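You operate a simulated robot arm through the tools that you are given. There is no shell and no other tool. Be economical: measure what you need, move in short steps, check, and stop when the job is done.

The job below is to be done with a simulated two-armed robot. You get a single attempt, and the scene is never put back.

TASK
On the pet shelf top, fold the dish cloth in half.

The check looks at the end state, three seconds after you hand in, the way a careful person would. Anything else that was tipped, shoved, dropped, spilled or broken makes it a failure. Flat cloth is picked up by pressing the open fingertips on it (5 to 10 N) and closing them slowly along it; thin cloth reads only 2 to 8 mm in the jaws.

THE ROBOT
Two 6-joint arms with two-finger parallel grippers on one trunk, on a base that drives. Base frame: it is fixed to the floor where the robot stands at the start and does not move with it; the origin is under the middle of the robot, x ahead of it, y to its left, z up; the surface under the hand at the start is at about z = 0.74. Lengths are in m, angles in degrees, forces in N, time in s.
The left shoulder is at the start at [-0.102, 0.177, 0.758], the right one opposite. With the tool pointing down near the work surface each hand reaches from about 0.1 to 0.7 m from the robot's upright axis, wherever it stands, measured 20 degrees to its own side. Places, roughly: pet shelf top [0.5, 0, 0.7]. Payload 1.57 kg a hand.
Tool frame (each hand has its own): the origin (TCP) lies between the finger pads and is the grasp point; the fingertips stand 0.03 m ahead of it; z points along the fingers, y is the line along which they close. The gripper opens to 0.08 m. The fingers are 0.017 m wide and 0.012 m thick; the gripper's body (0.04 by 0.082 m) begins 0.08 m behind the TCP.
Orientation is that of the tool frame in the base frame, as a unit quaternion [w, x, y, z]. With the fingers straight down and closing along the base's y, the tool's x points along the base's -x, its y along +y and its z along -z.

THE INTERFACE
- The arms move only by the tool play_rows. It takes "left_series", "right_series" or both (then of equal length, played together; a hand with none holds still); each is a list that holds one entry, the list of rows, each a list of 7 numbers: the shift along the base's x, y, z in m, then the turn, a rotation vector about the base's x, y, z in degrees, then the opening in per cent of the stroke, from 0 (shut) to 100 (fully open). In form: [[[tx, ty, tz, rx, ry, rz, gripper], ...]]. A call has 1 to 10 rows; each row is the pose to reach, as a shift and turn from the pose commanded when the call began. Each row takes 0.2 s and may step no farther than 0.05 m and 8.6 degrees from the row before; otherwise, or with a gripper value out of range, the whole call is refused. A pose out of reach is approached as far as the arm can. The call stops where the force on the tool passes 40 N (or 10 N more than at its start, if that is more) or the arm is blocked; 0.2 s more then pass. Each finger travels about 0.072 m/s and halts on what it meets, pressing with about 24 N; the grip force reading is that of the motor and also rises with nothing between the fingers. The clock runs only during rows and for 0.2 s after the last one: add rows that repeat a pose to give the fingers time. It gives the time, the measured TCP pose, the force on the tool (base axes), the opening and the grip force at its end, in the units of the frame above (readings bear some noise), with the torque about the TCP (base axes, N m) and any sound that the robot's microphone picked up.
- Cameras (640 x 400 px; columns grow to the right, rows downward): "scene" is now at [0.0209, -0.0085, 1.4583]; the picture's right is [-0.16, -0.99, 0.00], its down [-0.89, 0.14, -0.43] and it looks along [0.42, -0.07, -0.90] (base axes); focal length 271 px, centre (320, 200). "left" rides on the left gripper at [0.072, 0.007, -0.122] in its tool frame; the picture's right is [-0.09, 1.00, 0.00], its down [-0.84, -0.08, -0.54] and it looks along [-0.54, -0.05, 0.84] (tool axes); focal length 238 px, centre (320, 200). "right" rides on the right gripper at [0.072, -0.007, -0.122] in its tool frame; the picture's right is [0.09, 1.00, 0.00], its down [-0.84, 0.08, -0.54] and it looks along [-0.54, 0.05, 0.84] (tool axes); focal length 238 px, centre (320, 200). There is no depth. A picture from a camera that has moved, and an enlarged one, comes with that camera's place and axes in the base frame and with its lens.
- get_image(camera): a new picture of that camera. The clock stands still meanwhile.
- move_column(by): slides the trunk up (or, below 0, down) by that many m; the arms and the scene camera ride with it, the base frame stays. It gives what a move gives, with no picture.
- roll_base(legs): drives the robot by 1 to 6 legs, each [ahead, left, turn to the left] in m, m and degrees, along the robot's own axes; the way and the turn of a leg run together, so that a leg with both is an arc; at most 1.5 m and 180 degrees a leg. The arms and the cameras ride along, it lands a little off, and it stops where it bumps. It gives what a move gives.
- pan_tilt(pan, tilt): turns the head with the scene camera to pan (to the left, within 143 degrees either way) and tilt (down, from -29 to 69), counted from straight ahead of the robot. It gives what a move gives.
- inspect(camera, box): a new picture of the part [left, top, right, bottom] of that camera's present view, enlarged. The clock stands still meanwhile.
- finish_job(): hands the job in; it is judged then, once.

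Go step by step. Nothing tells you exact positions but the pictures and the camera data: compare them with the known pose of the tool, close in by small moves and look again before you grip or let go. The budget is 120 turns and 100 pictures, counting those below and the enlarged ones. Unless the task says otherwise, let go and move clear before handing in, and close with one line.

The tools are called after "Request:" by a JSON object that holds its "op" and its "data". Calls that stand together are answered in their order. play_rows: Moves the arms, as the interface text tells. Its arguments: {"type":"object","properties":{"left_series":{"type":"array","items":{"type":"array","items":{"type":"array","items":{"type":"number"}}}},"right_series":{"type":"array","items":{"type":"array","items":{"type":"array","items":{"type":"number"}}}}},"required":[]} The other tools are called the same way: move_column (by) slides the trunk up or down; roll_base (legs) drives the base; pan_tilt (pan, tilt) turns the head that bears the scene camera; get_image (camera) takes a picture; inspect (camera, box) takes an enlarged picture of a part of a camera's view; finish_job () hands the job in.

At the start:

```text
t: 0.0
left_tool_pos: [0.3587, 0.2984, 0.8819]
left_ee_rot: [0.0, 0.0, 1.0, 0.0]
left_force: [0.4, -0.3, -0.6]
left_wrist_torque: [-0.01, -0.04, 0.0]
left_grip_width: 0.0801
left_finger_force: 0.0
right_tool_pos: [0.3504, 0.0072, 0.9212]
right_ee_rot: [0.0, 0.0, 1.0, 0.0]
right_force: [-0.2, 0.3, 0.5]
right_wrist_torque: [-0.01, 0.0, 0.01]
right_grip_width: 0.0799
right_finger_force: 0.0
trunk travel left (down, up): [-0.2, 0.128]
robot x, y, heading: [-0.0018, 0.0018, 0.1]
head pan, tilt: [-9.0, 64.8]
```

scene: 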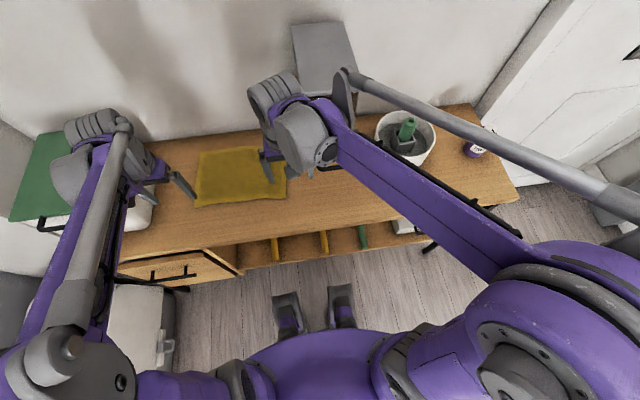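
right: 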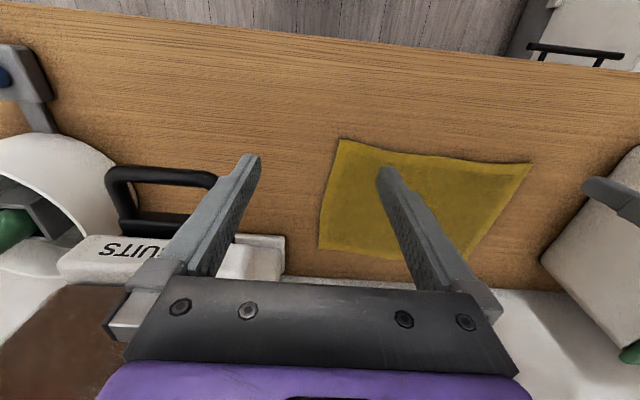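
left: 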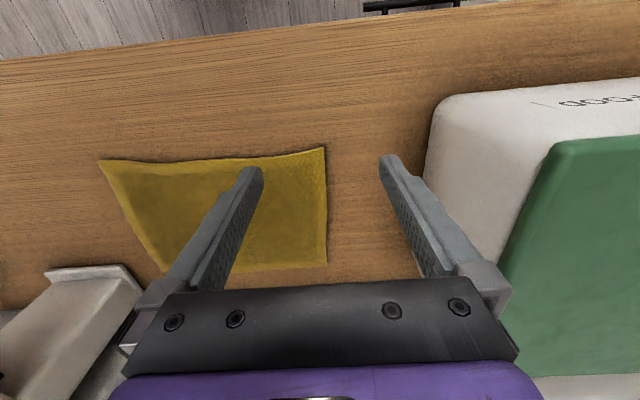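

The cloth lies about 0.20 m deep and 0.27 m wide. By my estimate its near edge runs from (0.375, 0.034) to (0.387, 0.301) and its far edge is at x≈0.58. I'll turn both hands so they close along x, then pinch the near corners and fold them onto the far edge.

Request:
{"op": "play_rows", "data": {"left_series": [[[0, 0, 0, 0, 0, 8.5, 100], [0, 0, 0, 0, 0, 17, 100], [0, 0, 0, 0, 0, 25.5, 90], [0, 0, 0, 0, 0, 34, 80], [0, 0, 0, 0, 0, 42.5, 70], [0, 0, 0, 0, 0, 51, 60], [0, 0, 0, 0, 0, 59.5, 50], [0, 0, 0, 0, 0, 68, 40], [0, 0, 0, 0, 0, 76.5, 30], [0, 0, 0, 0, 0, 85, 30]]], "right_series": [[[0, 0, 0, 0, 0, -8.5, 100], [0, 0, 0, 0, 0, -17, 100], [0, 0, 0, 0, 0, -25.5, 90], [0, 0, 0, 0, 0, -34, 80], [0, 0, 0, 0, 0, -42.5, 70], [0, 0, 0, 0, 0, -51, 60], [0, 0, 0, 0, 0, -59.5, 50], [0, 0, 0, 0, 0, -68, 40], [0, 0, 0, 0, 0, -76.5, 30], [0, 0, 0, 0, 0, -85, 30]]]}}

```text
t: 2.2
left_tool_pos: [0.3589, 0.2985, 0.8816]
left_ee_rot: [-0.001, -0.676, 0.737, 0.0]
left_force: [1.2, 0.1, 0.5]
left_wrist_torque: [0.0, -0.04, -0.04]
left_grip_width: 0.024
left_finger_force: 0.1
right_tool_pos: [0.3503, 0.0081, 0.9213]
right_ee_rot: [0.0, 0.677, 0.736, 0.0]
right_force: [-0.4, -0.3, 0.8]
right_wrist_torque: [0.0, -0.02, 0.0]
right_grip_width: 0.0237
right_finger_force: 0.0
trunk travel left (down, up): [-0.2, 0.128]
robot x, y, heading: [-0.0044, 0.0004, 0.2]
head pan, tilt: [-9.0, 64.8]
```

Both hands are turned. Next I bring them to about 3 cm above the near corners and check with the wrist cameras.

Request:
{"op": "play_rows", "data": {"left_series": [[[0.016, -0.005, -0.027, 0, 0, 1, 30], [0.032, -0.01, -0.054, 0, 0, 2, 30], [0.048, -0.0135, -0.0816, 0, 0, 2.4, 30], [0.048, -0.0135, -0.0816, 0, 0, 2.4, 30]]], "right_series": [[[0.016, 0.014, -0.04, 0, 0, -3, 30], [0.032, 0.028, -0.08, 0, 0, -5, 30], [0.047, 0.042, -0.121, 0, 0, -7.6, 30], [0.047, 0.042, -0.121, 0, 0, -7.6, 30]]]}}

Request:
{"op": "get_image", "data": {"camera": "left"}}

Request:
{"op": "get_image", "data": {"camera": "right"}}

Request:
{"op": "get_image", "data": {"camera": "scene"}}

```text
t: 3.2
left_tool_pos: [0.4069, 0.2838, 0.8012]
left_ee_rot: [0.001, -0.691, 0.722, 0.001]
left_force: [0.1, -0.2, 0.3]
left_wrist_torque: [-0.02, -0.03, -0.02]
left_grip_width: 0.0239
left_finger_force: 0.1
right_tool_pos: [0.3972, 0.05, 0.8001]
right_ee_rot: [0.001, 0.723, 0.691, 0.0]
right_force: [-0.3, -0.5, 0.4]
right_wrist_torque: [-0.03, 0.02, 0.0]
right_grip_width: 0.024
right_finger_force: 0.0
trunk travel left (down, up): [-0.2, 0.128]
robot x, y, heading: [-0.0001, 0.0003, -0.2]
head pan, tilt: [-9.0, 64.8]
```

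```text
96 pictures are left
camera left: at [0.3964, 0.2107, 0.9223], right [-0.99, 0.14, 0.0], down [0.11, 0.83, 0.54], along [0.07, 0.54, -0.84], focal length 238 px, centre (320, 200)
```

left: 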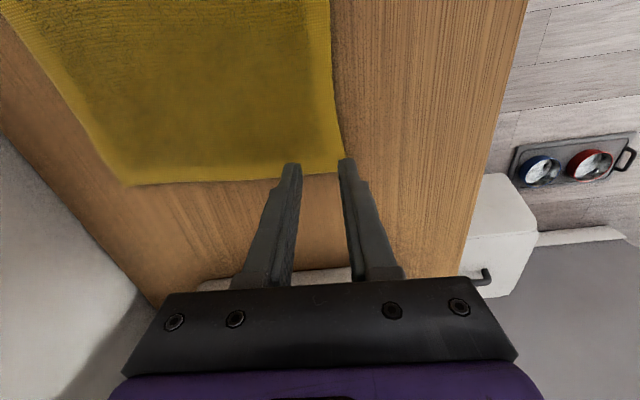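

```text
95 pictures are left
camera right: at [0.3943, 0.1212, 0.9226], right [1.0, 0.05, 0.0], down [0.04, -0.84, 0.54], along [0.03, -0.54, -0.84], focal length 238 px, centre (320, 200)
```

right: 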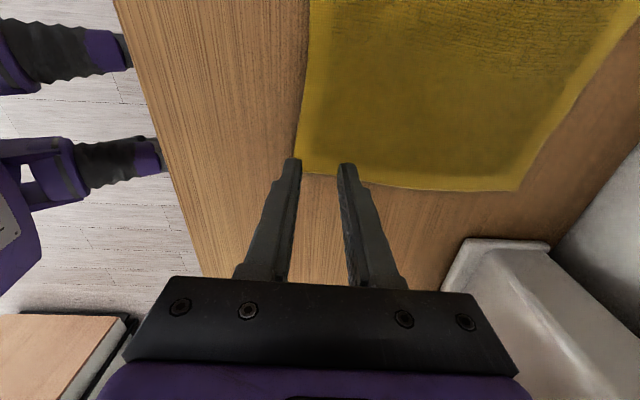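

```text
94 pictures are left
camera scene: at [0.0197, -0.009, 1.4584], right [-0.16, -0.99, 0.0], down [-0.89, 0.14, -0.43], along [0.42, -0.07, -0.9], focal length 271 px, centre (320, 200)
```

scene: 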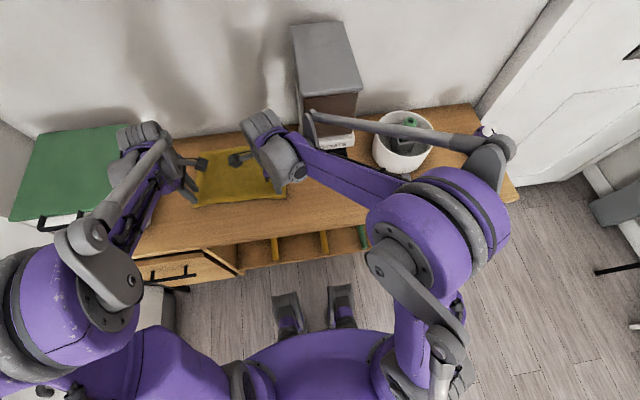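

The near corners come out at (0.3886, 0.303) and (0.381, 0.033). I shift slightly forward and lower to just above contact.

Request:
{"op": "play_rows", "data": {"left_series": [[[0.003, 0, -0.012, 0, 0, 0, 30], [0.003, 0, -0.024, 0, 0, 0, 30], [0.003, 0, -0.028, 0, 0, 0, 30], [0.003, 0, -0.03, 0, 0, 0, 30]]], "right_series": [[[0.006, 0, -0.012, 0, 0, 0, 30], [0.006, 0, -0.024, 0, 0, 0, 30], [0.006, 0, -0.028, 0, 0, 0, 30], [0.006, 0, -0.03, 0, 0, 0, 30]]]}}

```text
t: 4.3
left_tool_pos: [0.4105, 0.2844, 0.7726]
left_ee_rot: [0.002, -0.691, 0.723, -0.001]
left_force: [2.0, 0.0, 16.8]
left_wrist_torque: [0.0, -0.05, 0.0]
left_grip_width: 0.0238
left_finger_force: 0.1
right_tool_pos: [0.4031, 0.0504, 0.7728]
right_ee_rot: [0.001, 0.724, 0.69, 0.002]
right_force: [1.5, 0.3, 23.8]
right_wrist_torque: [-0.02, -0.06, -0.03]
right_grip_width: 0.0235
right_finger_force: 0.0
trunk travel left (down, up): [-0.2, 0.128]
robot x, y, heading: [0.0003, -0.0001, 0.1]
head pan, tilt: [-9.0, 64.8]
stopped in row 4 (right hand): the force on the tool passed its limit at 42 N (the readings are from after the stop); the commanded pose is now the measured one
```

Contact is at TCP z≈0.773, pressing a bit hard. I back off a touch to reach 5–10 N.

Request:
{"op": "play_rows", "data": {"left_series": [[[0, 0, 0.0005, 0, 0, 0, 30], [0, 0, 0.0005, 0, 0, 0, 30]]], "right_series": [[[0, 0, 0.0007, 0, 0, 0, 30], [0, 0, 0.0007, 0, 0, 0, 30]]]}}

Request:
{"op": "get_image", "data": {"camera": "left"}}

Request:
{"op": "get_image", "data": {"camera": "right"}}

```text
t: 4.9
left_tool_pos: [0.4105, 0.2836, 0.7735]
left_ee_rot: [0.002, -0.691, 0.723, 0.0]
left_force: [2.2, -1.0, 18.9]
left_wrist_torque: [-0.03, -0.07, 0.02]
left_grip_width: 0.0236
left_finger_force: 0.1
right_tool_pos: [0.4032, 0.0492, 0.7721]
right_ee_rot: [0.0, 0.723, 0.691, 0.002]
right_force: [2.4, 1.6, 24.8]
right_wrist_torque: [-0.01, -0.1, -0.01]
right_grip_width: 0.0238
right_finger_force: 0.3
trunk travel left (down, up): [-0.2, 0.128]
robot x, y, heading: [0.0009, -0.0001, -0.0]
head pan, tilt: [-9.0, 64.8]
```

```text
93 pictures are left
camera left: at [0.3996, 0.2115, 0.894], right [-0.99, 0.14, 0.0], down [0.11, 0.83, 0.54], along [0.08, 0.54, -0.84], focal length 238 px, centre (320, 200)
```

left: 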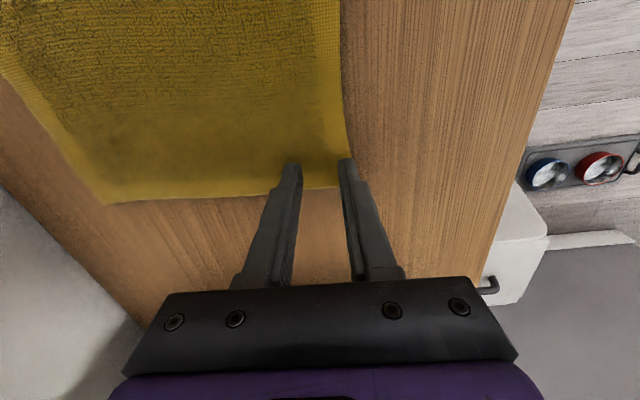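

```text
92 pictures are left
camera right: at [0.3994, 0.1209, 0.8951], right [1.0, 0.05, 0.0], down [0.04, -0.84, 0.54], along [0.03, -0.54, -0.84], focal length 238 px, centre (320, 200)
```

right: 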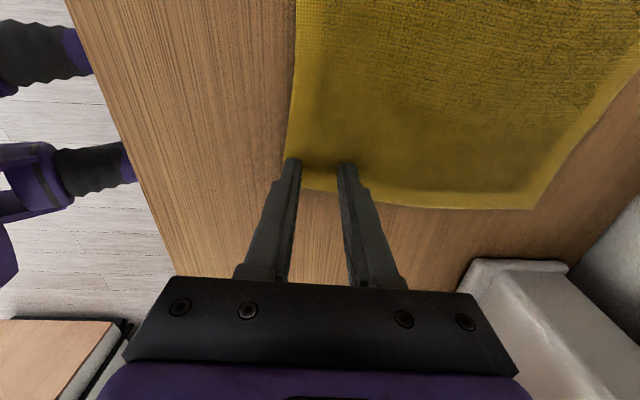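

The fingers sit on the near corners with the outer finger on the edge. I ease off further, then close slowly.

Request:
{"op": "play_rows", "data": {"left_series": [[[0, 0, 0.001, 0, 0, 0, 30], [0, 0, 0.001, 0, 0, 0, 30]]], "right_series": [[[0, 0, 0.0013, 0, 0, 0, 30], [0, 0, 0.0013, 0, 0, 0, 30]]]}}

```text
t: 5.5
left_tool_pos: [0.4102, 0.2838, 0.7724]
left_ee_rot: [0.001, -0.691, 0.723, -0.001]
left_force: [-0.6, -2.4, 8.9]
left_wrist_torque: [-0.09, -0.02, 0.02]
left_grip_width: 0.0239
left_finger_force: 0.1
right_tool_pos: [0.403, 0.0492, 0.7739]
right_ee_rot: [0.0, 0.723, 0.691, 0.002]
right_force: [-0.3, 1.0, 10.8]
right_wrist_torque: [0.06, -0.02, -0.01]
right_grip_width: 0.024
right_finger_force: 0.0
trunk travel left (down, up): [-0.2, 0.128]
robot x, y, heading: [-0.0012, 0.0013, 0.1]
head pan, tilt: [-9.0, 64.8]
```

Request:
{"op": "play_rows", "data": {"left_series": [[[0, 0, 0, 0, 0, 0, 27], [0, 0, 0, 0, 0, 0, 23], [0, 0, 0, 0, 0, 0, 19], [0, 0, 0, 0, 0, 0, 15], [0, 0, 0, 0, 0, 0, 11], [0, 0, 0, 0, 0, 0, 7], [0, 0, 0, 0, 0, 0, 3], [0, 0, 0, 0, 0, 0, 0], [0, 0, 0, 0, 0, 0, 0], [0, 0, 0, 0, 0, 0, 0]]], "right_series": [[[0, 0, 0.0003, 0, 0, 0, 27], [0, 0, 0.0003, 0, 0, 0, 23], [0, 0, 0.0003, 0, 0, 0, 19], [0, 0, 0.0003, 0, 0, 0, 15], [0, 0, 0.0003, 0, 0, 0, 11], [0, 0, 0.0003, 0, 0, 0, 7], [0, 0, 0.0003, 0, 0, 0, 3], [0, 0, 0.0003, 0, 0, 0, 0], [0, 0, 0.0003, 0, 0, 0, 0], [0, 0, 0.0003, 0, 0, 0, 0]]]}}

Request:
{"op": "get_image", "data": {"camera": "left"}}

Request:
{"op": "get_image", "data": {"camera": "right"}}

```text
t: 7.7
left_tool_pos: [0.4103, 0.2843, 0.7728]
left_ee_rot: [0.001, -0.691, 0.723, 0.001]
left_force: [-0.5, -1.2, 8.7]
left_wrist_torque: [-0.08, 0.03, 0.02]
left_grip_width: 0.0034
left_finger_force: 24.0
right_tool_pos: [0.4028, 0.049, 0.7729]
right_ee_rot: [0.001, 0.722, 0.692, 0.002]
right_force: [1.3, 1.0, 7.5]
right_wrist_torque: [0.04, -0.03, -0.03]
right_grip_width: 0.0038
right_finger_force: 24.0
trunk travel left (down, up): [-0.2, 0.128]
robot x, y, heading: [-0.0044, 0.0007, 0.0]
head pan, tilt: [-9.0, 64.8]
```

```text
91 pictures are left
camera left: at [0.4003, 0.2118, 0.8944], right [-0.99, 0.14, 0.0], down [0.11, 0.83, 0.54], along [0.08, 0.54, -0.84], focal length 238 px, centre (320, 200)
```

left: 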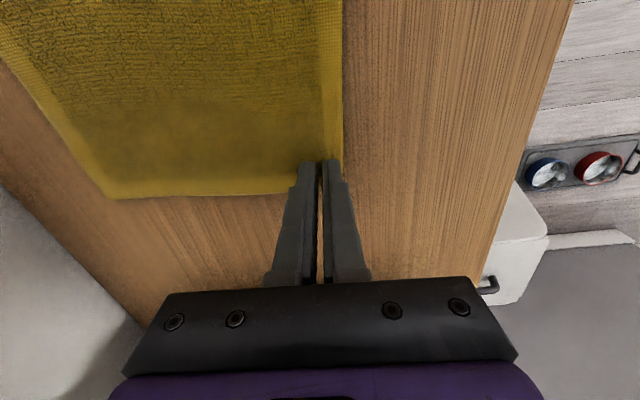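

```text
90 pictures are left
camera right: at [0.3999, 0.1212, 0.8959], right [1.0, 0.05, 0.0], down [0.04, -0.84, 0.54], along [0.03, -0.54, -0.84], focal length 238 px, centre (320, 200)
```

right: 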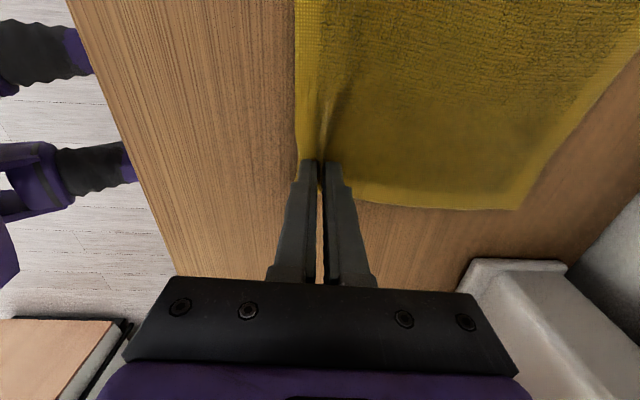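

Both jaws read about 3.5 mm with cloth in them and a ridge visible. I lift a little and check.

Request:
{"op": "play_rows", "data": {"left_series": [[[0, 0, 0.01, 0, 0, 0, 0], [0.005, 0, 0.025, 0, 0, 0, 0], [0.015, 0, 0.045, 0, 0, 0, 0], [0.025, 0, 0.06, 0, 0, 0, 0]]], "right_series": [[[0, 0, 0.01, 0, 0, 0, 0], [0.005, 0, 0.025, 0, 0, 0, 0], [0.015, 0, 0.045, 0, 0, 0, 0], [0.025, 0, 0.06, 0, 0, 0, 0]]]}}

Request:
{"op": "get_image", "data": {"camera": "left"}}

Request:
{"op": "get_image", "data": {"camera": "right"}}

```text
t: 8.7
left_tool_pos: [0.4351, 0.2838, 0.8336]
left_ee_rot: [0.002, -0.691, 0.723, 0.0]
left_force: [-0.2, -0.6, -0.9]
left_wrist_torque: [-0.03, 0.01, 0.01]
left_grip_width: 0.003
left_finger_force: 24.4
right_tool_pos: [0.4293, 0.0506, 0.8338]
right_ee_rot: [0.0, 0.723, 0.69, 0.001]
right_force: [0.1, 0.6, 0.0]
right_wrist_torque: [0.04, -0.01, 0.04]
right_grip_width: 0.0037
right_finger_force: 23.3
trunk travel left (down, up): [-0.2, 0.128]
robot x, y, heading: [0.0009, -0.0009, -0.1]
head pan, tilt: [-9.0, 64.8]
```

```text
89 pictures are left
camera left: at [0.426, 0.2115, 0.9543], right [-0.99, 0.14, 0.0], down [0.11, 0.83, 0.54], along [0.08, 0.54, -0.84], focal length 238 px, centre (320, 200)
```

left: 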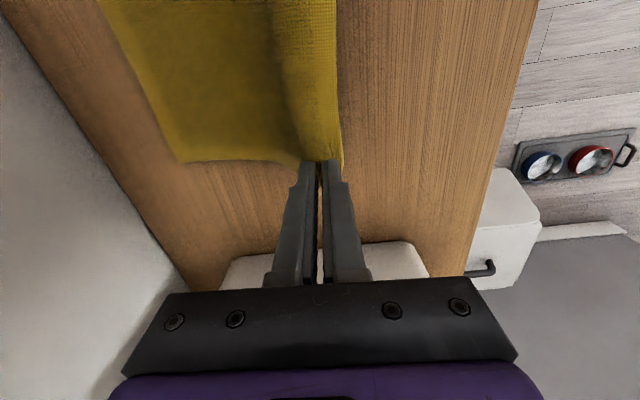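

```text
88 pictures are left
camera right: at [0.4257, 0.1216, 0.9556], right [1.0, 0.05, 0.0], down [0.04, -0.84, 0.54], along [0.03, -0.54, -0.84], focal length 238 px, centre (320, 200)
```

right: 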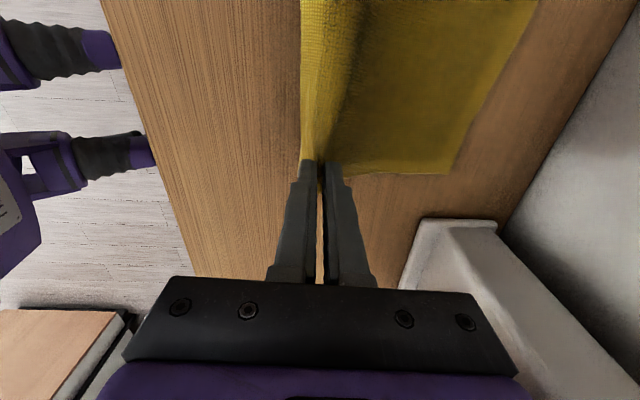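

Both corners lifted cleanly. Before moving forward I check the right arm's clearance to the tall dispenser.

Request:
{"op": "inspect", "data": {"camera": "scene", "box": [100, 0, 520, 262]}}

```text
1.52 times, centred on (310, 131) of scene
camera zoom: at [0.0212, -0.0086, 1.4583], right [-0.16, -0.99, 0.0], down [-0.89, 0.14, -0.43], along [0.42, -0.07, -0.91], focal length 413 px, centre (335, 305)
```

zoom: 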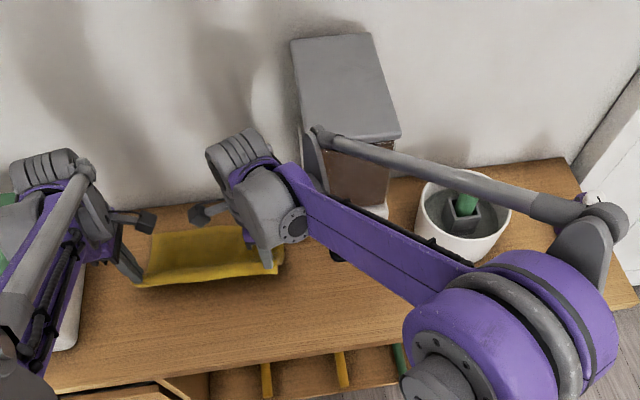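

Parallax between the earlier pictures puts the right arm's rod at about z≈1.13, while the dispenser top is at about 0.95. I'll go halfway over and look again.

Request:
{"op": "play_rows", "data": {"left_series": [[[0.012, 0, 0.008, 0, 0, 0, 0], [0.025, 0, 0.014, 0, 0, 0, 0], [0.04, 0, 0.017, 0, 0, 0, 0], [0.055, 0, 0.017, 0, 0, 0, 0], [0.07, 0, 0.014, 0, 0, 0, 0]]], "right_series": [[[0.012, 0, 0.008, 0, 0, 0, 0], [0.025, 0, 0.014, 0, 0, 0, 0], [0.04, 0, 0.017, 0, 0, 0, 0], [0.055, 0, 0.017, 0, 0, 0, 0], [0.07, 0, 0.014, 0, 0, 0, 0]]]}}

Request:
{"op": "inspect", "data": {"camera": "scene", "box": [100, 0, 520, 262]}}

Request:
{"op": "get_image", "data": {"camera": "right"}}

Request:
{"op": "get_image", "data": {"camera": "left"}}

```text
t: 9.9
left_tool_pos: [0.5065, 0.2841, 0.8446]
left_ee_rot: [0.001, -0.691, 0.723, 0.0]
left_force: [0.4, -1.1, 0.0]
left_wrist_torque: [-0.01, -0.01, 0.0]
left_grip_width: 0.0029
left_finger_force: 23.9
right_tool_pos: [0.5002, 0.0494, 0.8476]
right_ee_rot: [0.001, 0.723, 0.691, 0.001]
right_force: [-0.4, 0.7, -0.6]
right_wrist_torque: [0.02, 0.04, -0.07]
right_grip_width: 0.0036
right_finger_force: 24.1
trunk travel left (down, up): [-0.2, 0.128]
robot x, y, heading: [0.0011, 0.0006, 0.3]
head pan, tilt: [-9.0, 64.8]
```

```text
1.52 times, centred on (310, 131) of scene
camera zoom: at [0.022, -0.0084, 1.4583], right [-0.16, -0.99, 0.0], down [-0.89, 0.14, -0.42], along [0.42, -0.07, -0.91], focal length 413 px, centre (335, 305)
```

zoom: 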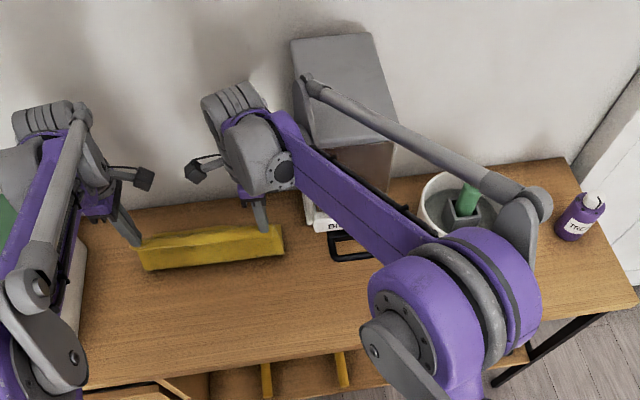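

```text
85 pictures are left
camera right: at [0.4967, 0.1218, 0.9699], right [1.0, 0.05, 0.0], down [0.04, -0.84, 0.54], along [0.03, -0.54, -0.84], focal length 238 px, centre (320, 200)
```

right: 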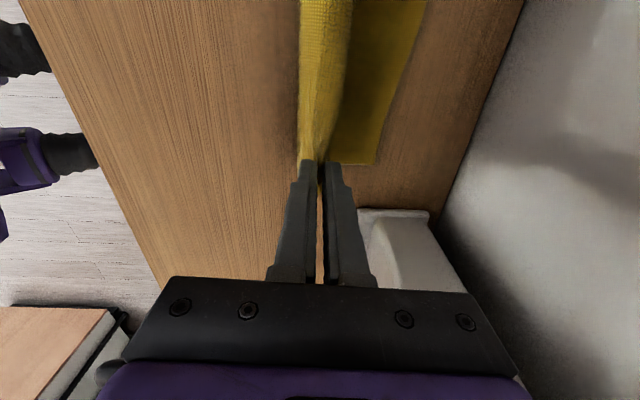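

```text
84 pictures are left
camera left: at [0.4966, 0.2121, 0.9672], right [-0.99, 0.14, 0.0], down [0.11, 0.83, 0.54], along [0.08, 0.54, -0.84], focal length 238 px, centre (320, 200)
```

left: 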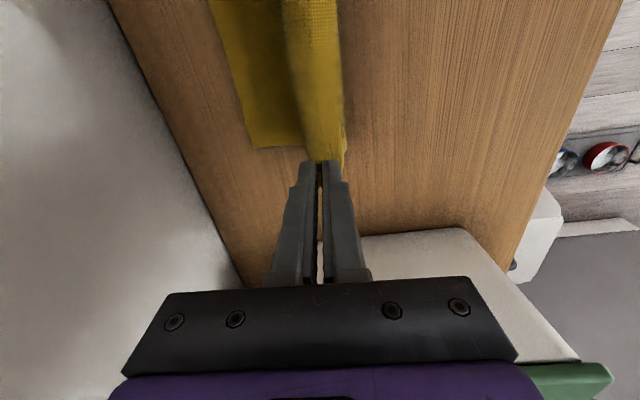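

The rod is well above the dispenser and the cloth follows nicely. I continue the arc down toward the far edge, stopping about 2 cm above it.

Request:
{"op": "play_rows", "data": {"left_series": [[[0.015, 0, 0.0, 0, 0, 0, 0], [0.03, 0, -0.01, 0, 0, 0, 0], [0.043, 0, -0.022, 0, 0, 0, 0], [0.052, 0, -0.037, 0, 0, 0, 0], [0.057, 0, -0.05, 0, 0, 0, 0], [0.057, 0, -0.05, 0, 0, 0, 0]]], "right_series": [[[0.015, 0, 0.0, 0, 0, 0, 0], [0.03, 0, -0.01, 0, 0, 0, 0], [0.043, 0, -0.022, 0, 0, 0, 0], [0.052, 0, -0.038, 0, 0, 0, 0], [0.057, 0, -0.053, 0, 0, 0, 0], [0.057, 0, -0.053, 0, 0, 0, 0]]]}}

Request:
{"op": "inspect", "data": {"camera": "scene", "box": [100, 0, 520, 262]}}

Request:
{"op": "get_image", "data": {"camera": "right"}}

Request:
{"op": "get_image", "data": {"camera": "left"}}

```text
t: 11.3
left_tool_pos: [0.5615, 0.2863, 0.7961]
left_ee_rot: [0.0, -0.691, 0.723, -0.001]
left_force: [0.6, -0.4, 0.0]
left_wrist_torque: [0.01, 0.01, 0.02]
left_grip_width: 0.0031
left_finger_force: 24.0
right_tool_pos: [0.5541, 0.0535, 0.796]
right_ee_rot: [0.002, 0.722, 0.692, 0.001]
right_force: [-0.8, 0.2, -0.1]
right_wrist_torque: [-0.01, 0.02, -0.06]
right_grip_width: 0.0037
right_finger_force: 24.1
trunk travel left (down, up): [-0.2, 0.128]
robot x, y, heading: [-0.0008, -0.0021, 0.2]
head pan, tilt: [-9.0, 64.8]
```

```text
1.52 times, centred on (310, 131) of scene
camera zoom: at [0.0183, -0.0048, 1.4585], right [-0.16, -0.99, 0.0], down [-0.89, 0.14, -0.43], along [0.42, -0.07, -0.9], focal length 413 px, centre (335, 305)
```

zoom: 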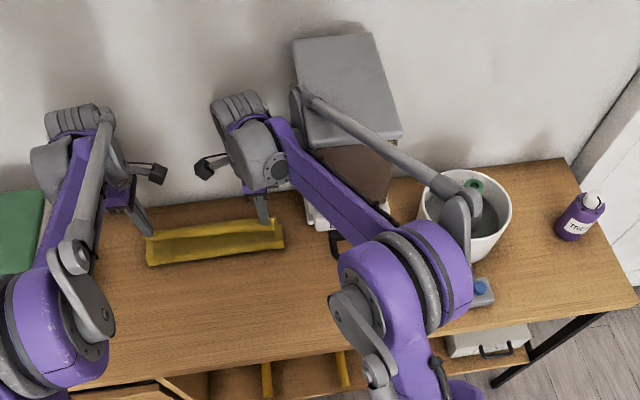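

```text
82 pictures are left
camera right: at [0.5505, 0.1253, 0.9178], right [1.0, 0.05, 0.0], down [0.04, -0.84, 0.54], along [0.03, -0.54, -0.84], focal length 238 px, centre (320, 200)
```

right: 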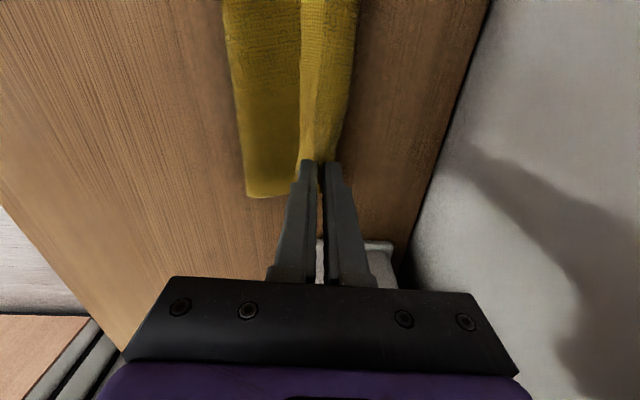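

```text
81 pictures are left
camera left: at [0.5511, 0.2142, 0.9184], right [-0.99, 0.14, 0.0], down [0.11, 0.83, 0.54], along [0.08, 0.54, -0.84], focal length 238 px, centre (320, 200)
```

left: 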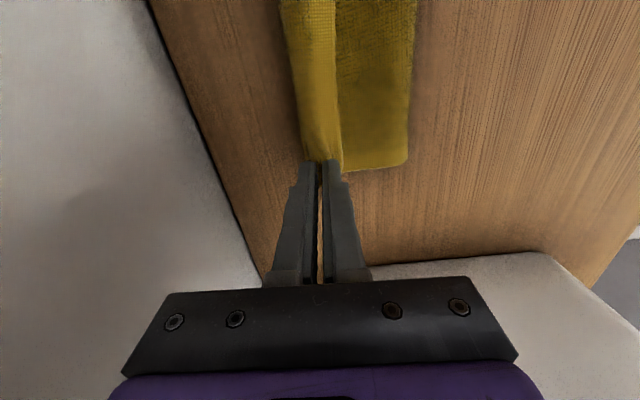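

The fold line is at about x≈0.49, slightly far of the middle. I lower nearly to contact while drawing back a few mm.

Request:
{"op": "play_rows", "data": {"left_series": [[[-0.002, 0, -0.008, 0, 0, 0, 0], [-0.004, 0, -0.015, 0, 0, 0, 0], [-0.006, 0, -0.019, 0, 0, 0, 0], [-0.006, 0, -0.019, 0, 0, 0, 0]]], "right_series": [[[-0.002, -0.001, -0.008, 0, 0, 0, 0], [-0.003, -0.002, -0.015, 0, 0, 0, 0], [-0.004, -0.002, -0.019, 0, 0, 0, 0], [-0.004, -0.002, -0.019, 0, 0, 0, 0]]]}}

Request:
{"op": "get_image", "data": {"camera": "right"}}

Request:
{"op": "get_image", "data": {"camera": "left"}}

Request:
{"op": "inspect", "data": {"camera": "scene", "box": [160, 110, 320, 210]}}

```text
t: 12.3
left_tool_pos: [0.5566, 0.286, 0.7797]
left_ee_rot: [0.001, -0.691, 0.723, -0.002]
left_force: [2.4, -0.6, 7.1]
left_wrist_torque: [-0.11, -0.03, 0.02]
left_grip_width: 0.0028
left_finger_force: 23.6
right_tool_pos: [0.5503, 0.0519, 0.7773]
right_ee_rot: [0.002, 0.723, 0.691, 0.001]
right_force: [5.8, 6.4, 29.0]
right_wrist_torque: [0.22, -0.2, -0.01]
right_grip_width: 0.0034
right_finger_force: 24.1
trunk travel left (down, up): [-0.2, 0.128]
robot x, y, heading: [-0.0028, 0.0008, -0.0]
head pan, tilt: [-9.0, 64.8]
```

```text
80 pictures are left
camera right: at [0.5464, 0.1233, 0.8996], right [1.0, 0.05, 0.01], down [0.04, -0.84, 0.54], along [0.03, -0.54, -0.84], focal length 238 px, centre (320, 200)
```

right: 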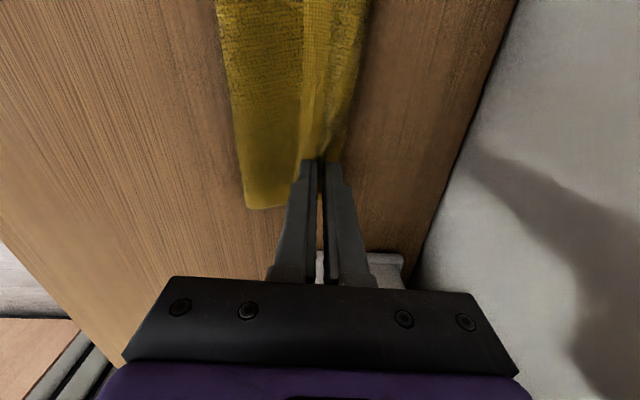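

```text
79 pictures are left
camera left: at [0.5448, 0.214, 0.8996], right [-0.99, 0.14, 0.0], down [0.11, 0.83, 0.54], along [0.08, 0.53, -0.84], focal length 238 px, centre (320, 200)
```

left: 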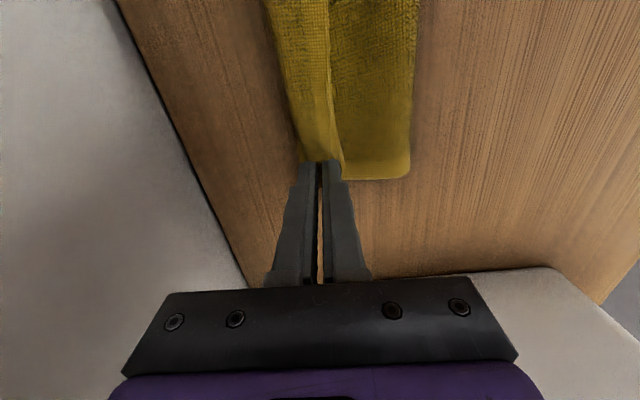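

```text
4.00 times, centred on (240, 160) of scene
camera zoom: at [0.0179, -0.0042, 1.4586], right [-0.16, -0.99, 0.0], down [-0.89, 0.14, -0.43], along [0.42, -0.07, -0.9], focal length 1083 px, centre (640, 360)
```

zoom: 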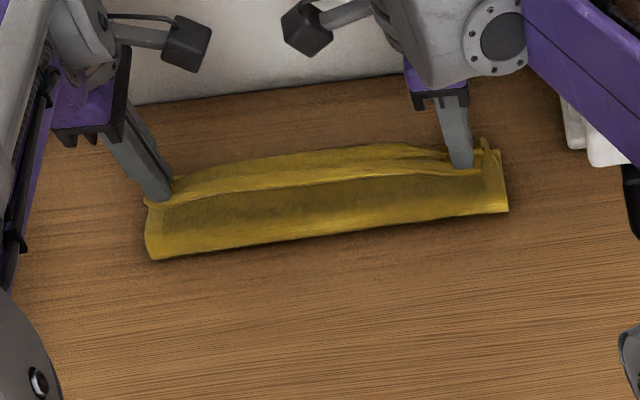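

Both hands are in contact at the far edge. I release gently, opening only partly while rising slightly.

Request:
{"op": "play_rows", "data": {"left_series": [[[0, 0, 0.001, 0, 0, 0, 5], [0, 0, 0.002, 0, 0, 0, 10], [0, 0, 0.003, 0, 0, 0, 15], [0, 0, 0.005, 0, 0, 0, 20], [0, 0, 0.008, 0, 0, 0, 25], [0, 0, 0.015, 0, 0, 0, 28], [0, 0, 0.03, 0, 0, 0, 30], [0, 0, 0.05, 0, 0, 0, 30], [0, 0, 0.07, 0, 0, 0, 30]]], "right_series": [[[0, 0, 0.002, 0, 0, 0, 5], [0, 0, 0.003, 0, 0, 0, 10], [0, 0, 0.004, 0, 0, 0, 15], [0, 0, 0.006, 0, 0, 0, 20], [0, 0, 0.009, 0, 0, 0, 25], [0, 0, 0.015, 0, 0, 0, 28], [0, 0, 0.03, 0, 0, 0, 30], [0, 0, 0.05, 0, 0, 0, 30], [0, 0, 0.07, 0, 0, 0, 30]]]}}

Request:
{"op": "get_image", "data": {"camera": "right"}}

Request:
{"op": "get_image", "data": {"camera": "left"}}

Request:
{"op": "inspect", "data": {"camera": "scene", "box": [160, 110, 320, 210]}}

```text
t: 14.3
left_tool_pos: [0.5573, 0.2851, 0.8477]
left_ee_rot: [0.0, -0.69, 0.723, -0.001]
left_force: [0.1, 0.6, 0.0]
left_wrist_torque: [-0.02, 0.01, 0.03]
left_grip_width: 0.0241
left_finger_force: 0.1
right_tool_pos: [0.5517, 0.0469, 0.8463]
right_ee_rot: [0.001, 0.724, 0.69, 0.001]
right_force: [0.1, -0.2, 0.4]
right_wrist_torque: [0.04, 0.02, -0.01]
right_grip_width: 0.0237
right_finger_force: 0.0
trunk travel left (down, up): [-0.2, 0.128]
robot x, y, heading: [0.0008, 0.0041, 0.0]
head pan, tilt: [-9.0, 64.8]
```

```text
77 pictures are left
camera right: at [0.5486, 0.1198, 0.9684], right [1.0, 0.05, 0.0], down [0.04, -0.84, 0.54], along [0.03, -0.54, -0.84], focal length 238 px, centre (320, 200)
```

right: 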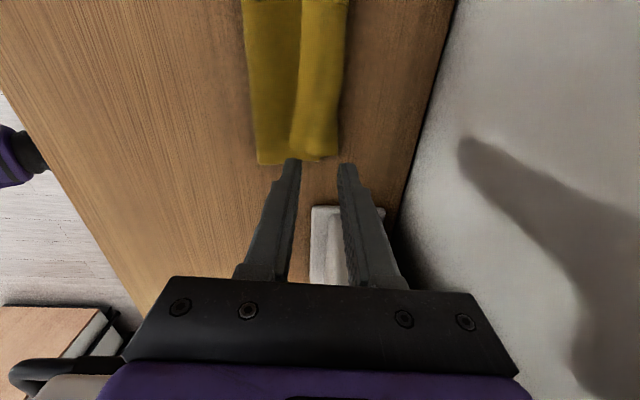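

```text
76 pictures are left
camera left: at [0.5473, 0.2133, 0.9688], right [-0.99, 0.14, 0.0], down [0.12, 0.83, 0.54], along [0.08, 0.54, -0.84], focal length 238 px, centre (320, 200)
```

left: 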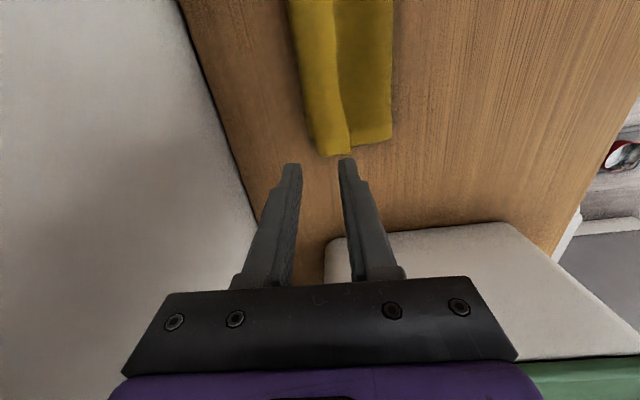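

```text
4.00 times, centred on (240, 160) of scene
camera zoom: at [0.0214, -0.0061, 1.4585], right [-0.16, -0.99, 0.0], down [-0.89, 0.14, -0.43], along [0.42, -0.07, -0.9], focal length 1083 px, centre (640, 360)
```

zoom: 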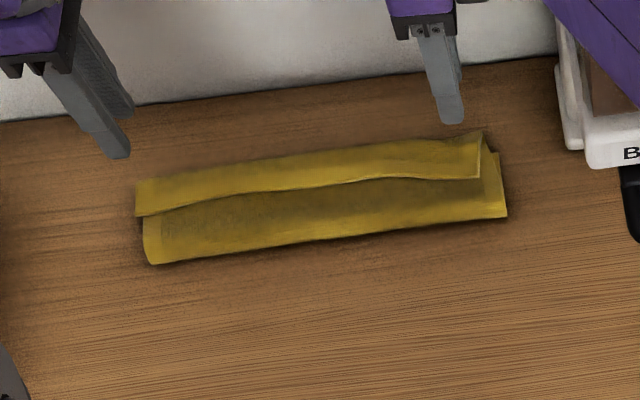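

The fold held, but about 3 cm of the top layer's edge tucked back on top: its free edge is at x≈0.54, the fold at 0.495 and the back at 0.576. I'll regrip that flap edge with the hands closing along y so only a few mm are held, then re-lay it. First I turn the hands back.

Request:
{"op": "play_rows", "data": {"left_series": [[[0, 0, 0.01, 0, 0, -8.5, 30], [0, 0, 0.02, 0, 0, -17, 30], [0, 0, 0.02, 0, 0, -25.5, 30], [0, 0, 0.02, 0, 0, -34, 30], [0, 0, 0.02, 0, 0, -42.5, 30], [0, 0, 0.02, 0, 0, -51, 30], [0, 0, 0.02, 0, 0, -59.5, 30], [0, 0, 0.02, 0, 0, -68, 30], [0, 0, 0.02, 0, 0, -76.5, 30], [0, 0, 0.02, 0, 0, -85, 30]]], "right_series": [[[0, 0, 0.01, 0, 0, 8.5, 30], [0, 0, 0.02, 0, 0, 17, 30], [0, 0, 0.02, 0, 0, 25.5, 30], [0, 0, 0.02, 0, 0, 34, 30], [0, 0, 0.02, 0, 0, 42.5, 30], [0, 0, 0.02, 0, 0, 51, 30], [0, 0, 0.02, 0, 0, 59.5, 30], [0, 0, 0.02, 0, 0, 68, 30], [0, 0, 0.02, 0, 0, 76.5, 30], [0, 0, 0.02, 0, 0, 85, 30]]]}}

```text
t: 16.5
left_tool_pos: [0.5579, 0.2831, 0.8676]
left_ee_rot: [0.0, -0.019, 1.0, 0.0]
left_force: [-0.6, 0.4, -0.4]
left_wrist_torque: [0.0, -0.06, -0.02]
left_grip_width: 0.0239
left_finger_force: 0.0
right_tool_pos: [0.5511, 0.048, 0.8658]
right_ee_rot: [0.0, 0.065, 0.998, 0.001]
right_force: [0.1, 0.5, -0.1]
right_wrist_torque: [0.02, -0.02, 0.01]
right_grip_width: 0.0241
right_finger_force: 0.0
trunk travel left (down, up): [-0.2, 0.128]
robot x, y, heading: [-0.0015, -0.0041, -0.1]
head pan, tilt: [-9.0, 64.8]
```

Request:
{"op": "play_rows", "data": {"left_series": [[[-0.01, 0, -0.02, 0, 0, -2.2, 25], [-0.016, 0.0, -0.045, 0, 0, -4.4, 20], [-0.016, 0.0, -0.045, 0, 0, -4.4, 20]]], "right_series": [[[-0.01, 0.005, -0.02, 0, 0, 2.8, 25], [-0.017, 0.01, -0.045, 0, 0, 5.6, 20], [-0.017, 0.01, -0.045, 0, 0, 5.6, 20]]]}}

Request:
{"op": "get_image", "data": {"camera": "right"}}

Request:
{"op": "get_image", "data": {"camera": "left"}}

```text
t: 17.3
left_tool_pos: [0.5408, 0.2858, 0.8228]
left_ee_rot: [0.001, 0.019, 1.0, -0.001]
left_force: [-0.6, -0.3, 0.1]
left_wrist_torque: [0.03, 0.0, 0.0]
left_grip_width: 0.0161
left_finger_force: 0.0
right_tool_pos: [0.5357, 0.0575, 0.8204]
right_ee_rot: [0.0, 0.017, 1.0, 0.0]
right_force: [0.2, -0.4, 0.7]
right_wrist_torque: [0.04, 0.02, -0.02]
right_grip_width: 0.016
right_finger_force: 0.1
trunk travel left (down, up): [-0.2, 0.128]
robot x, y, heading: [0.0014, -0.0008, 0.1]
head pan, tilt: [-9.0, 64.8]
```

```text
74 pictures are left
camera right: at [0.4632, 0.0533, 0.9425], right [-0.06, 1.0, 0.0], down [0.84, 0.05, 0.54], along [0.54, 0.03, -0.84], focal length 238 px, centre (320, 200)
```

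right: 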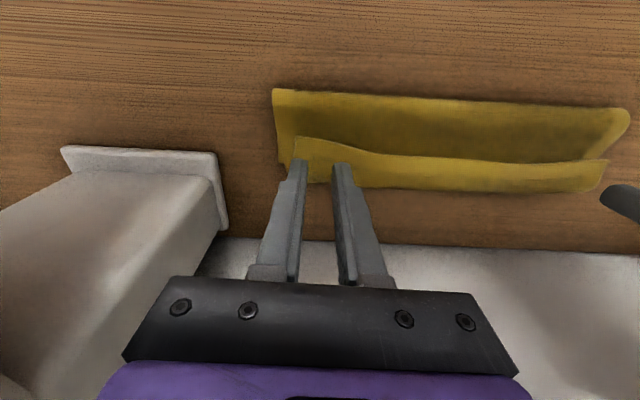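

```text
73 pictures are left
camera left: at [0.4687, 0.293, 0.9437], right [0.13, 0.99, 0.0], down [0.83, -0.11, 0.54], along [0.54, -0.07, -0.84], focal length 238 px, centre (320, 200)
```

left: 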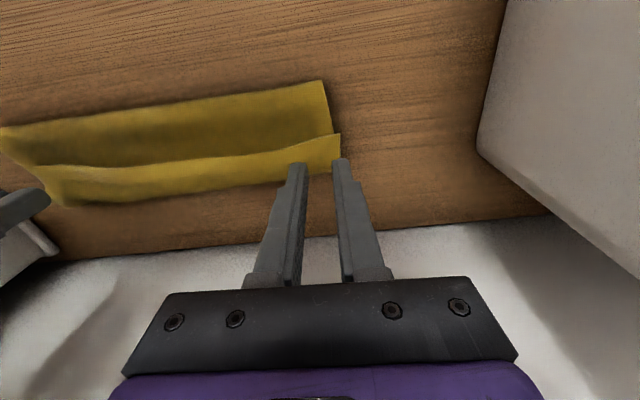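

Now it's clear: the flap's free edge is at x≈0.53, with corners at (0.531, 0.300) and (0.527, 0.038). I position the fingertips over just its corner strips and descend.

Request:
{"op": "play_rows", "data": {"left_series": [[[-0.008, -0.008, -0.01, 0, 0, 0, 20], [-0.008, -0.008, -0.025, 0, 0, 0, 20], [-0.008, -0.008, -0.037, 0, 0, 0, 20], [-0.008, -0.008, -0.041, 0, 0, 0, 20], [-0.008, -0.008, -0.042, 0, 0, 0, 20]]], "right_series": [[[-0.004, 0.004, -0.01, 0, 0, 0, 20], [-0.004, 0.004, -0.025, 0, 0, 0, 20], [-0.004, 0.004, -0.035, 0, 0, 0, 20], [-0.004, 0.004, -0.039, 0, 0, 0, 20], [-0.004, 0.004, -0.04, 0, 0, 0, 20]]]}}

Request:
{"op": "get_image", "data": {"camera": "right"}}

Request:
{"op": "get_image", "data": {"camera": "left"}}

```text
t: 18.5
left_tool_pos: [0.5333, 0.2766, 0.781]
left_ee_rot: [0.001, 0.018, 1.0, 0.0]
left_force: [0.4, -0.3, 1.3]
left_wrist_torque: [-0.02, -0.01, 0.0]
left_grip_width: 0.0159
left_finger_force: 0.0
right_tool_pos: [0.5315, 0.0611, 0.7806]
right_ee_rot: [0.0, 0.018, 1.0, 0.002]
right_force: [1.0, 1.1, 2.1]
right_wrist_torque: [0.01, 0.01, 0.01]
right_grip_width: 0.0159
right_finger_force: 0.0
trunk travel left (down, up): [-0.2, 0.128]
robot x, y, heading: [0.0003, -0.0017, -0.1]
head pan, tilt: [-9.0, 64.8]
```

```text
72 pictures are left
camera right: at [0.459, 0.0569, 0.9026], right [-0.06, 1.0, 0.0], down [0.84, 0.05, 0.54], along [0.54, 0.03, -0.84], focal length 238 px, centre (320, 200)
```

right: 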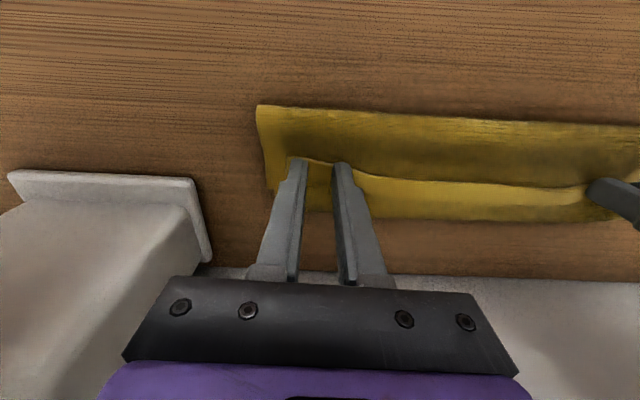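

```text
71 pictures are left
camera left: at [0.4612, 0.2851, 0.902], right [0.13, 0.99, 0.0], down [0.83, -0.11, 0.54], along [0.54, -0.07, -0.84], focal length 238 px, centre (320, 200)
```

left: 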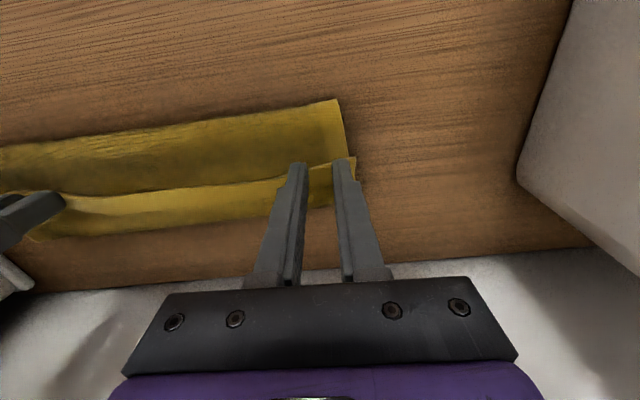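

Just touching. I press lightly, then close slowly.

Request:
{"op": "play_rows", "data": {"left_series": [[[0, 0, -0.001, 0, 0, 0, 20], [0, 0, -0.002, 0, 0, 0, 20], [0, 0, -0.002, 0, 0, 0, 20]]], "right_series": [[[0, 0, -0.001, 0, 0, 0, 20], [0, 0, -0.0015, 0, 0, 0, 20], [0, 0, -0.0015, 0, 0, 0, 20]]]}}

```text
t: 19.3
left_tool_pos: [0.5332, 0.2761, 0.7797]
left_ee_rot: [0.001, 0.019, 1.0, -0.001]
left_force: [0.6, -0.2, 3.8]
left_wrist_torque: [0.0, -0.06, 0.01]
left_grip_width: 0.0157
left_finger_force: 0.2
right_tool_pos: [0.5318, 0.0612, 0.7786]
right_ee_rot: [0.0, 0.017, 1.0, 0.001]
right_force: [1.2, 1.2, 6.1]
right_wrist_torque: [0.02, -0.06, 0.0]
right_grip_width: 0.0158
right_finger_force: 0.1
trunk travel left (down, up): [-0.2, 0.128]
robot x, y, heading: [0.0023, 0.0023, -0.3]
head pan, tilt: [-9.0, 64.8]
```

Request:
{"op": "play_rows", "data": {"left_series": [[[0, 0, -0.0008, 0, 0, 0, 20], [0, 0, -0.0008, 0, 0, 0, 17], [0, 0, -0.0008, 0, 0, 0, 14], [0, 0, -0.0008, 0, 0, 0, 11], [0, 0, -0.0008, 0, 0, 0, 8], [0, 0, -0.0008, 0, 0, 0, 5], [0, 0, -0.0008, 0, 0, 0, 2], [0, 0, -0.0008, 0, 0, 0, 0], [0, 0, -0.0008, 0, 0, 0, 0]]], "right_series": [[[0, 0, 0, 0, 0, 0, 20], [0, 0, 0, 0, 0, 0, 17], [0, 0, 0, 0, 0, 0, 14], [0, 0, 0, 0, 0, 0, 11], [0, 0, 0, 0, 0, 0, 8], [0, 0, 0, 0, 0, 0, 5], [0, 0, 0, 0, 0, 0, 2], [0, 0, 0, 0, 0, 0, 0], [0, 0, 0, 0, 0, 0, 0]]]}}

Request:
{"op": "get_image", "data": {"camera": "right"}}

Request:
{"op": "get_image", "data": {"camera": "left"}}

```text
t: 21.3
left_tool_pos: [0.5322, 0.2764, 0.7791]
left_ee_rot: [0.002, 0.018, 1.0, -0.001]
left_force: [-0.1, 0.0, 6.1]
left_wrist_torque: [0.01, 0.02, 0.01]
left_grip_width: 0.0001
left_finger_force: 21.0
right_tool_pos: [0.5306, 0.0614, 0.7791]
right_ee_rot: [0.001, 0.017, 1.0, 0.0]
right_force: [0.1, -1.2, 4.0]
right_wrist_torque: [0.01, 0.0, 0.01]
right_grip_width: 0.0003
right_finger_force: 21.3
trunk travel left (down, up): [-0.2, 0.128]
robot x, y, heading: [0.0033, -0.0014, 0.1]
head pan, tilt: [-9.0, 64.8]
```

```text
70 pictures are left
camera right: at [0.4585, 0.0566, 0.9015], right [-0.06, 1.0, 0.0], down [0.84, 0.05, 0.54], along [0.54, 0.03, -0.84], focal length 238 px, centre (320, 200)
```

right: 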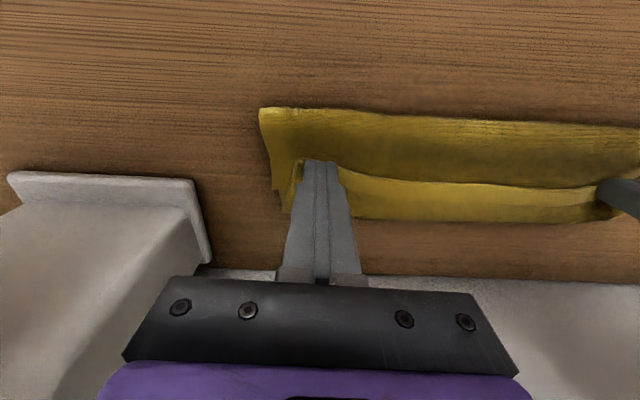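

```text
69 pictures are left
camera left: at [0.4607, 0.2847, 0.8997], right [0.13, 0.99, 0.0], down [0.83, -0.11, 0.54], along [0.54, -0.07, -0.84], focal length 238 px, centre (320, 200)
```

left: 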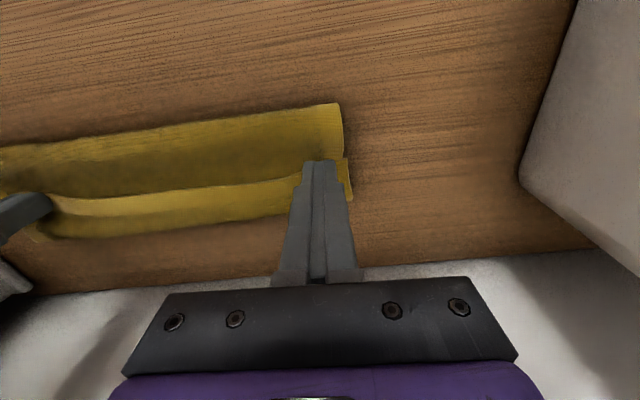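

The jaws closed on nothing. I retry with a wider opening, slightly more overlap and about 10 N of pressure.

Request:
{"op": "play_rows", "data": {"left_series": [[[0, 0, 0.008, 0, 0, 0, 10], [0.005, -0.002, 0.01, 0, 0, 0, 25], [0.005, -0.002, 0.005, 0, 0, 0, 35], [0.005, -0.002, 0, 0, 0, 0, 35], [0.005, -0.002, -0.001, 0, 0, 0, 35], [0.005, -0.002, -0.001, 0, 0, 0, 35]]], "right_series": [[[0, 0, 0.008, 0, 0, 0, 10], [0.005, 0.004, 0.01, 0, 0, 0, 25], [0.005, 0.004, 0.005, 0, 0, 0, 35], [0.005, 0.004, 0, 0, 0, 0, 35], [0.005, 0.004, -0.001, 0, 0, 0, 35], [0.005, 0.004, -0.001, 0, 0, 0, 35]]]}}

Request:
{"op": "get_image", "data": {"camera": "right"}}

Request:
{"op": "get_image", "data": {"camera": "left"}}

```text
t: 22.7
left_tool_pos: [0.5373, 0.2744, 0.7773]
left_ee_rot: [0.0, 0.017, 1.0, -0.001]
left_force: [1.6, -0.8, 7.5]
left_wrist_torque: [-0.1, -0.08, -0.02]
left_grip_width: 0.0274
left_finger_force: 0.0
right_tool_pos: [0.5354, 0.0662, 0.7784]
right_ee_rot: [0.0, 0.017, 1.0, 0.001]
right_force: [2.4, 0.7, 8.7]
right_wrist_torque: [0.02, -0.08, 0.02]
right_grip_width: 0.0277
right_finger_force: 0.0
trunk travel left (down, up): [-0.2, 0.128]
robot x, y, heading: [0.0019, 0.0035, 0.1]
head pan, tilt: [-9.0, 64.8]
```

```text
68 pictures are left
camera right: at [0.4637, 0.0609, 0.9008], right [-0.06, 1.0, 0.0], down [0.84, 0.05, 0.54], along [0.54, 0.03, -0.84], focal length 238 px, centre (320, 200)
```

right: 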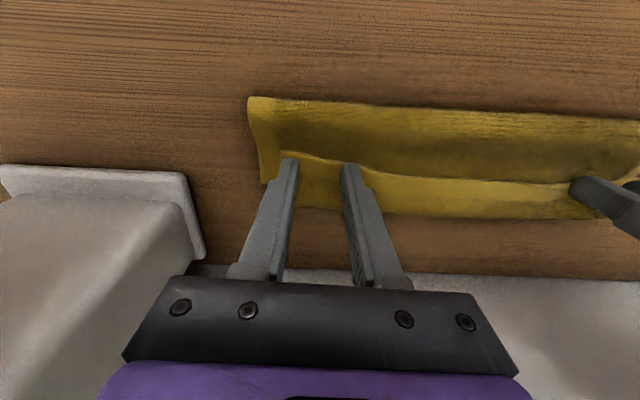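

```text
67 pictures are left
camera left: at [0.4657, 0.2829, 0.899], right [0.13, 0.99, 0.0], down [0.83, -0.11, 0.54], along [0.54, -0.07, -0.84], focal length 238 px, centre (320, 200)
```

left: 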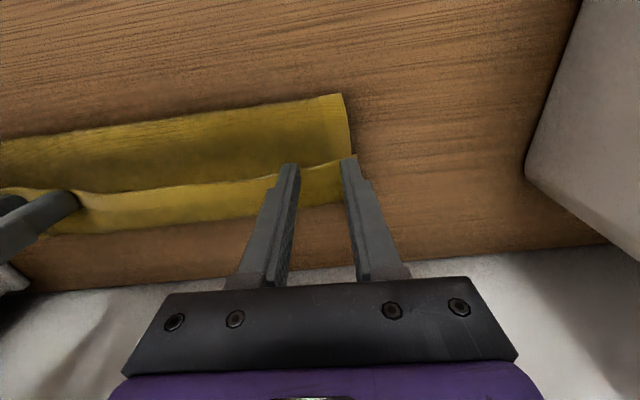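

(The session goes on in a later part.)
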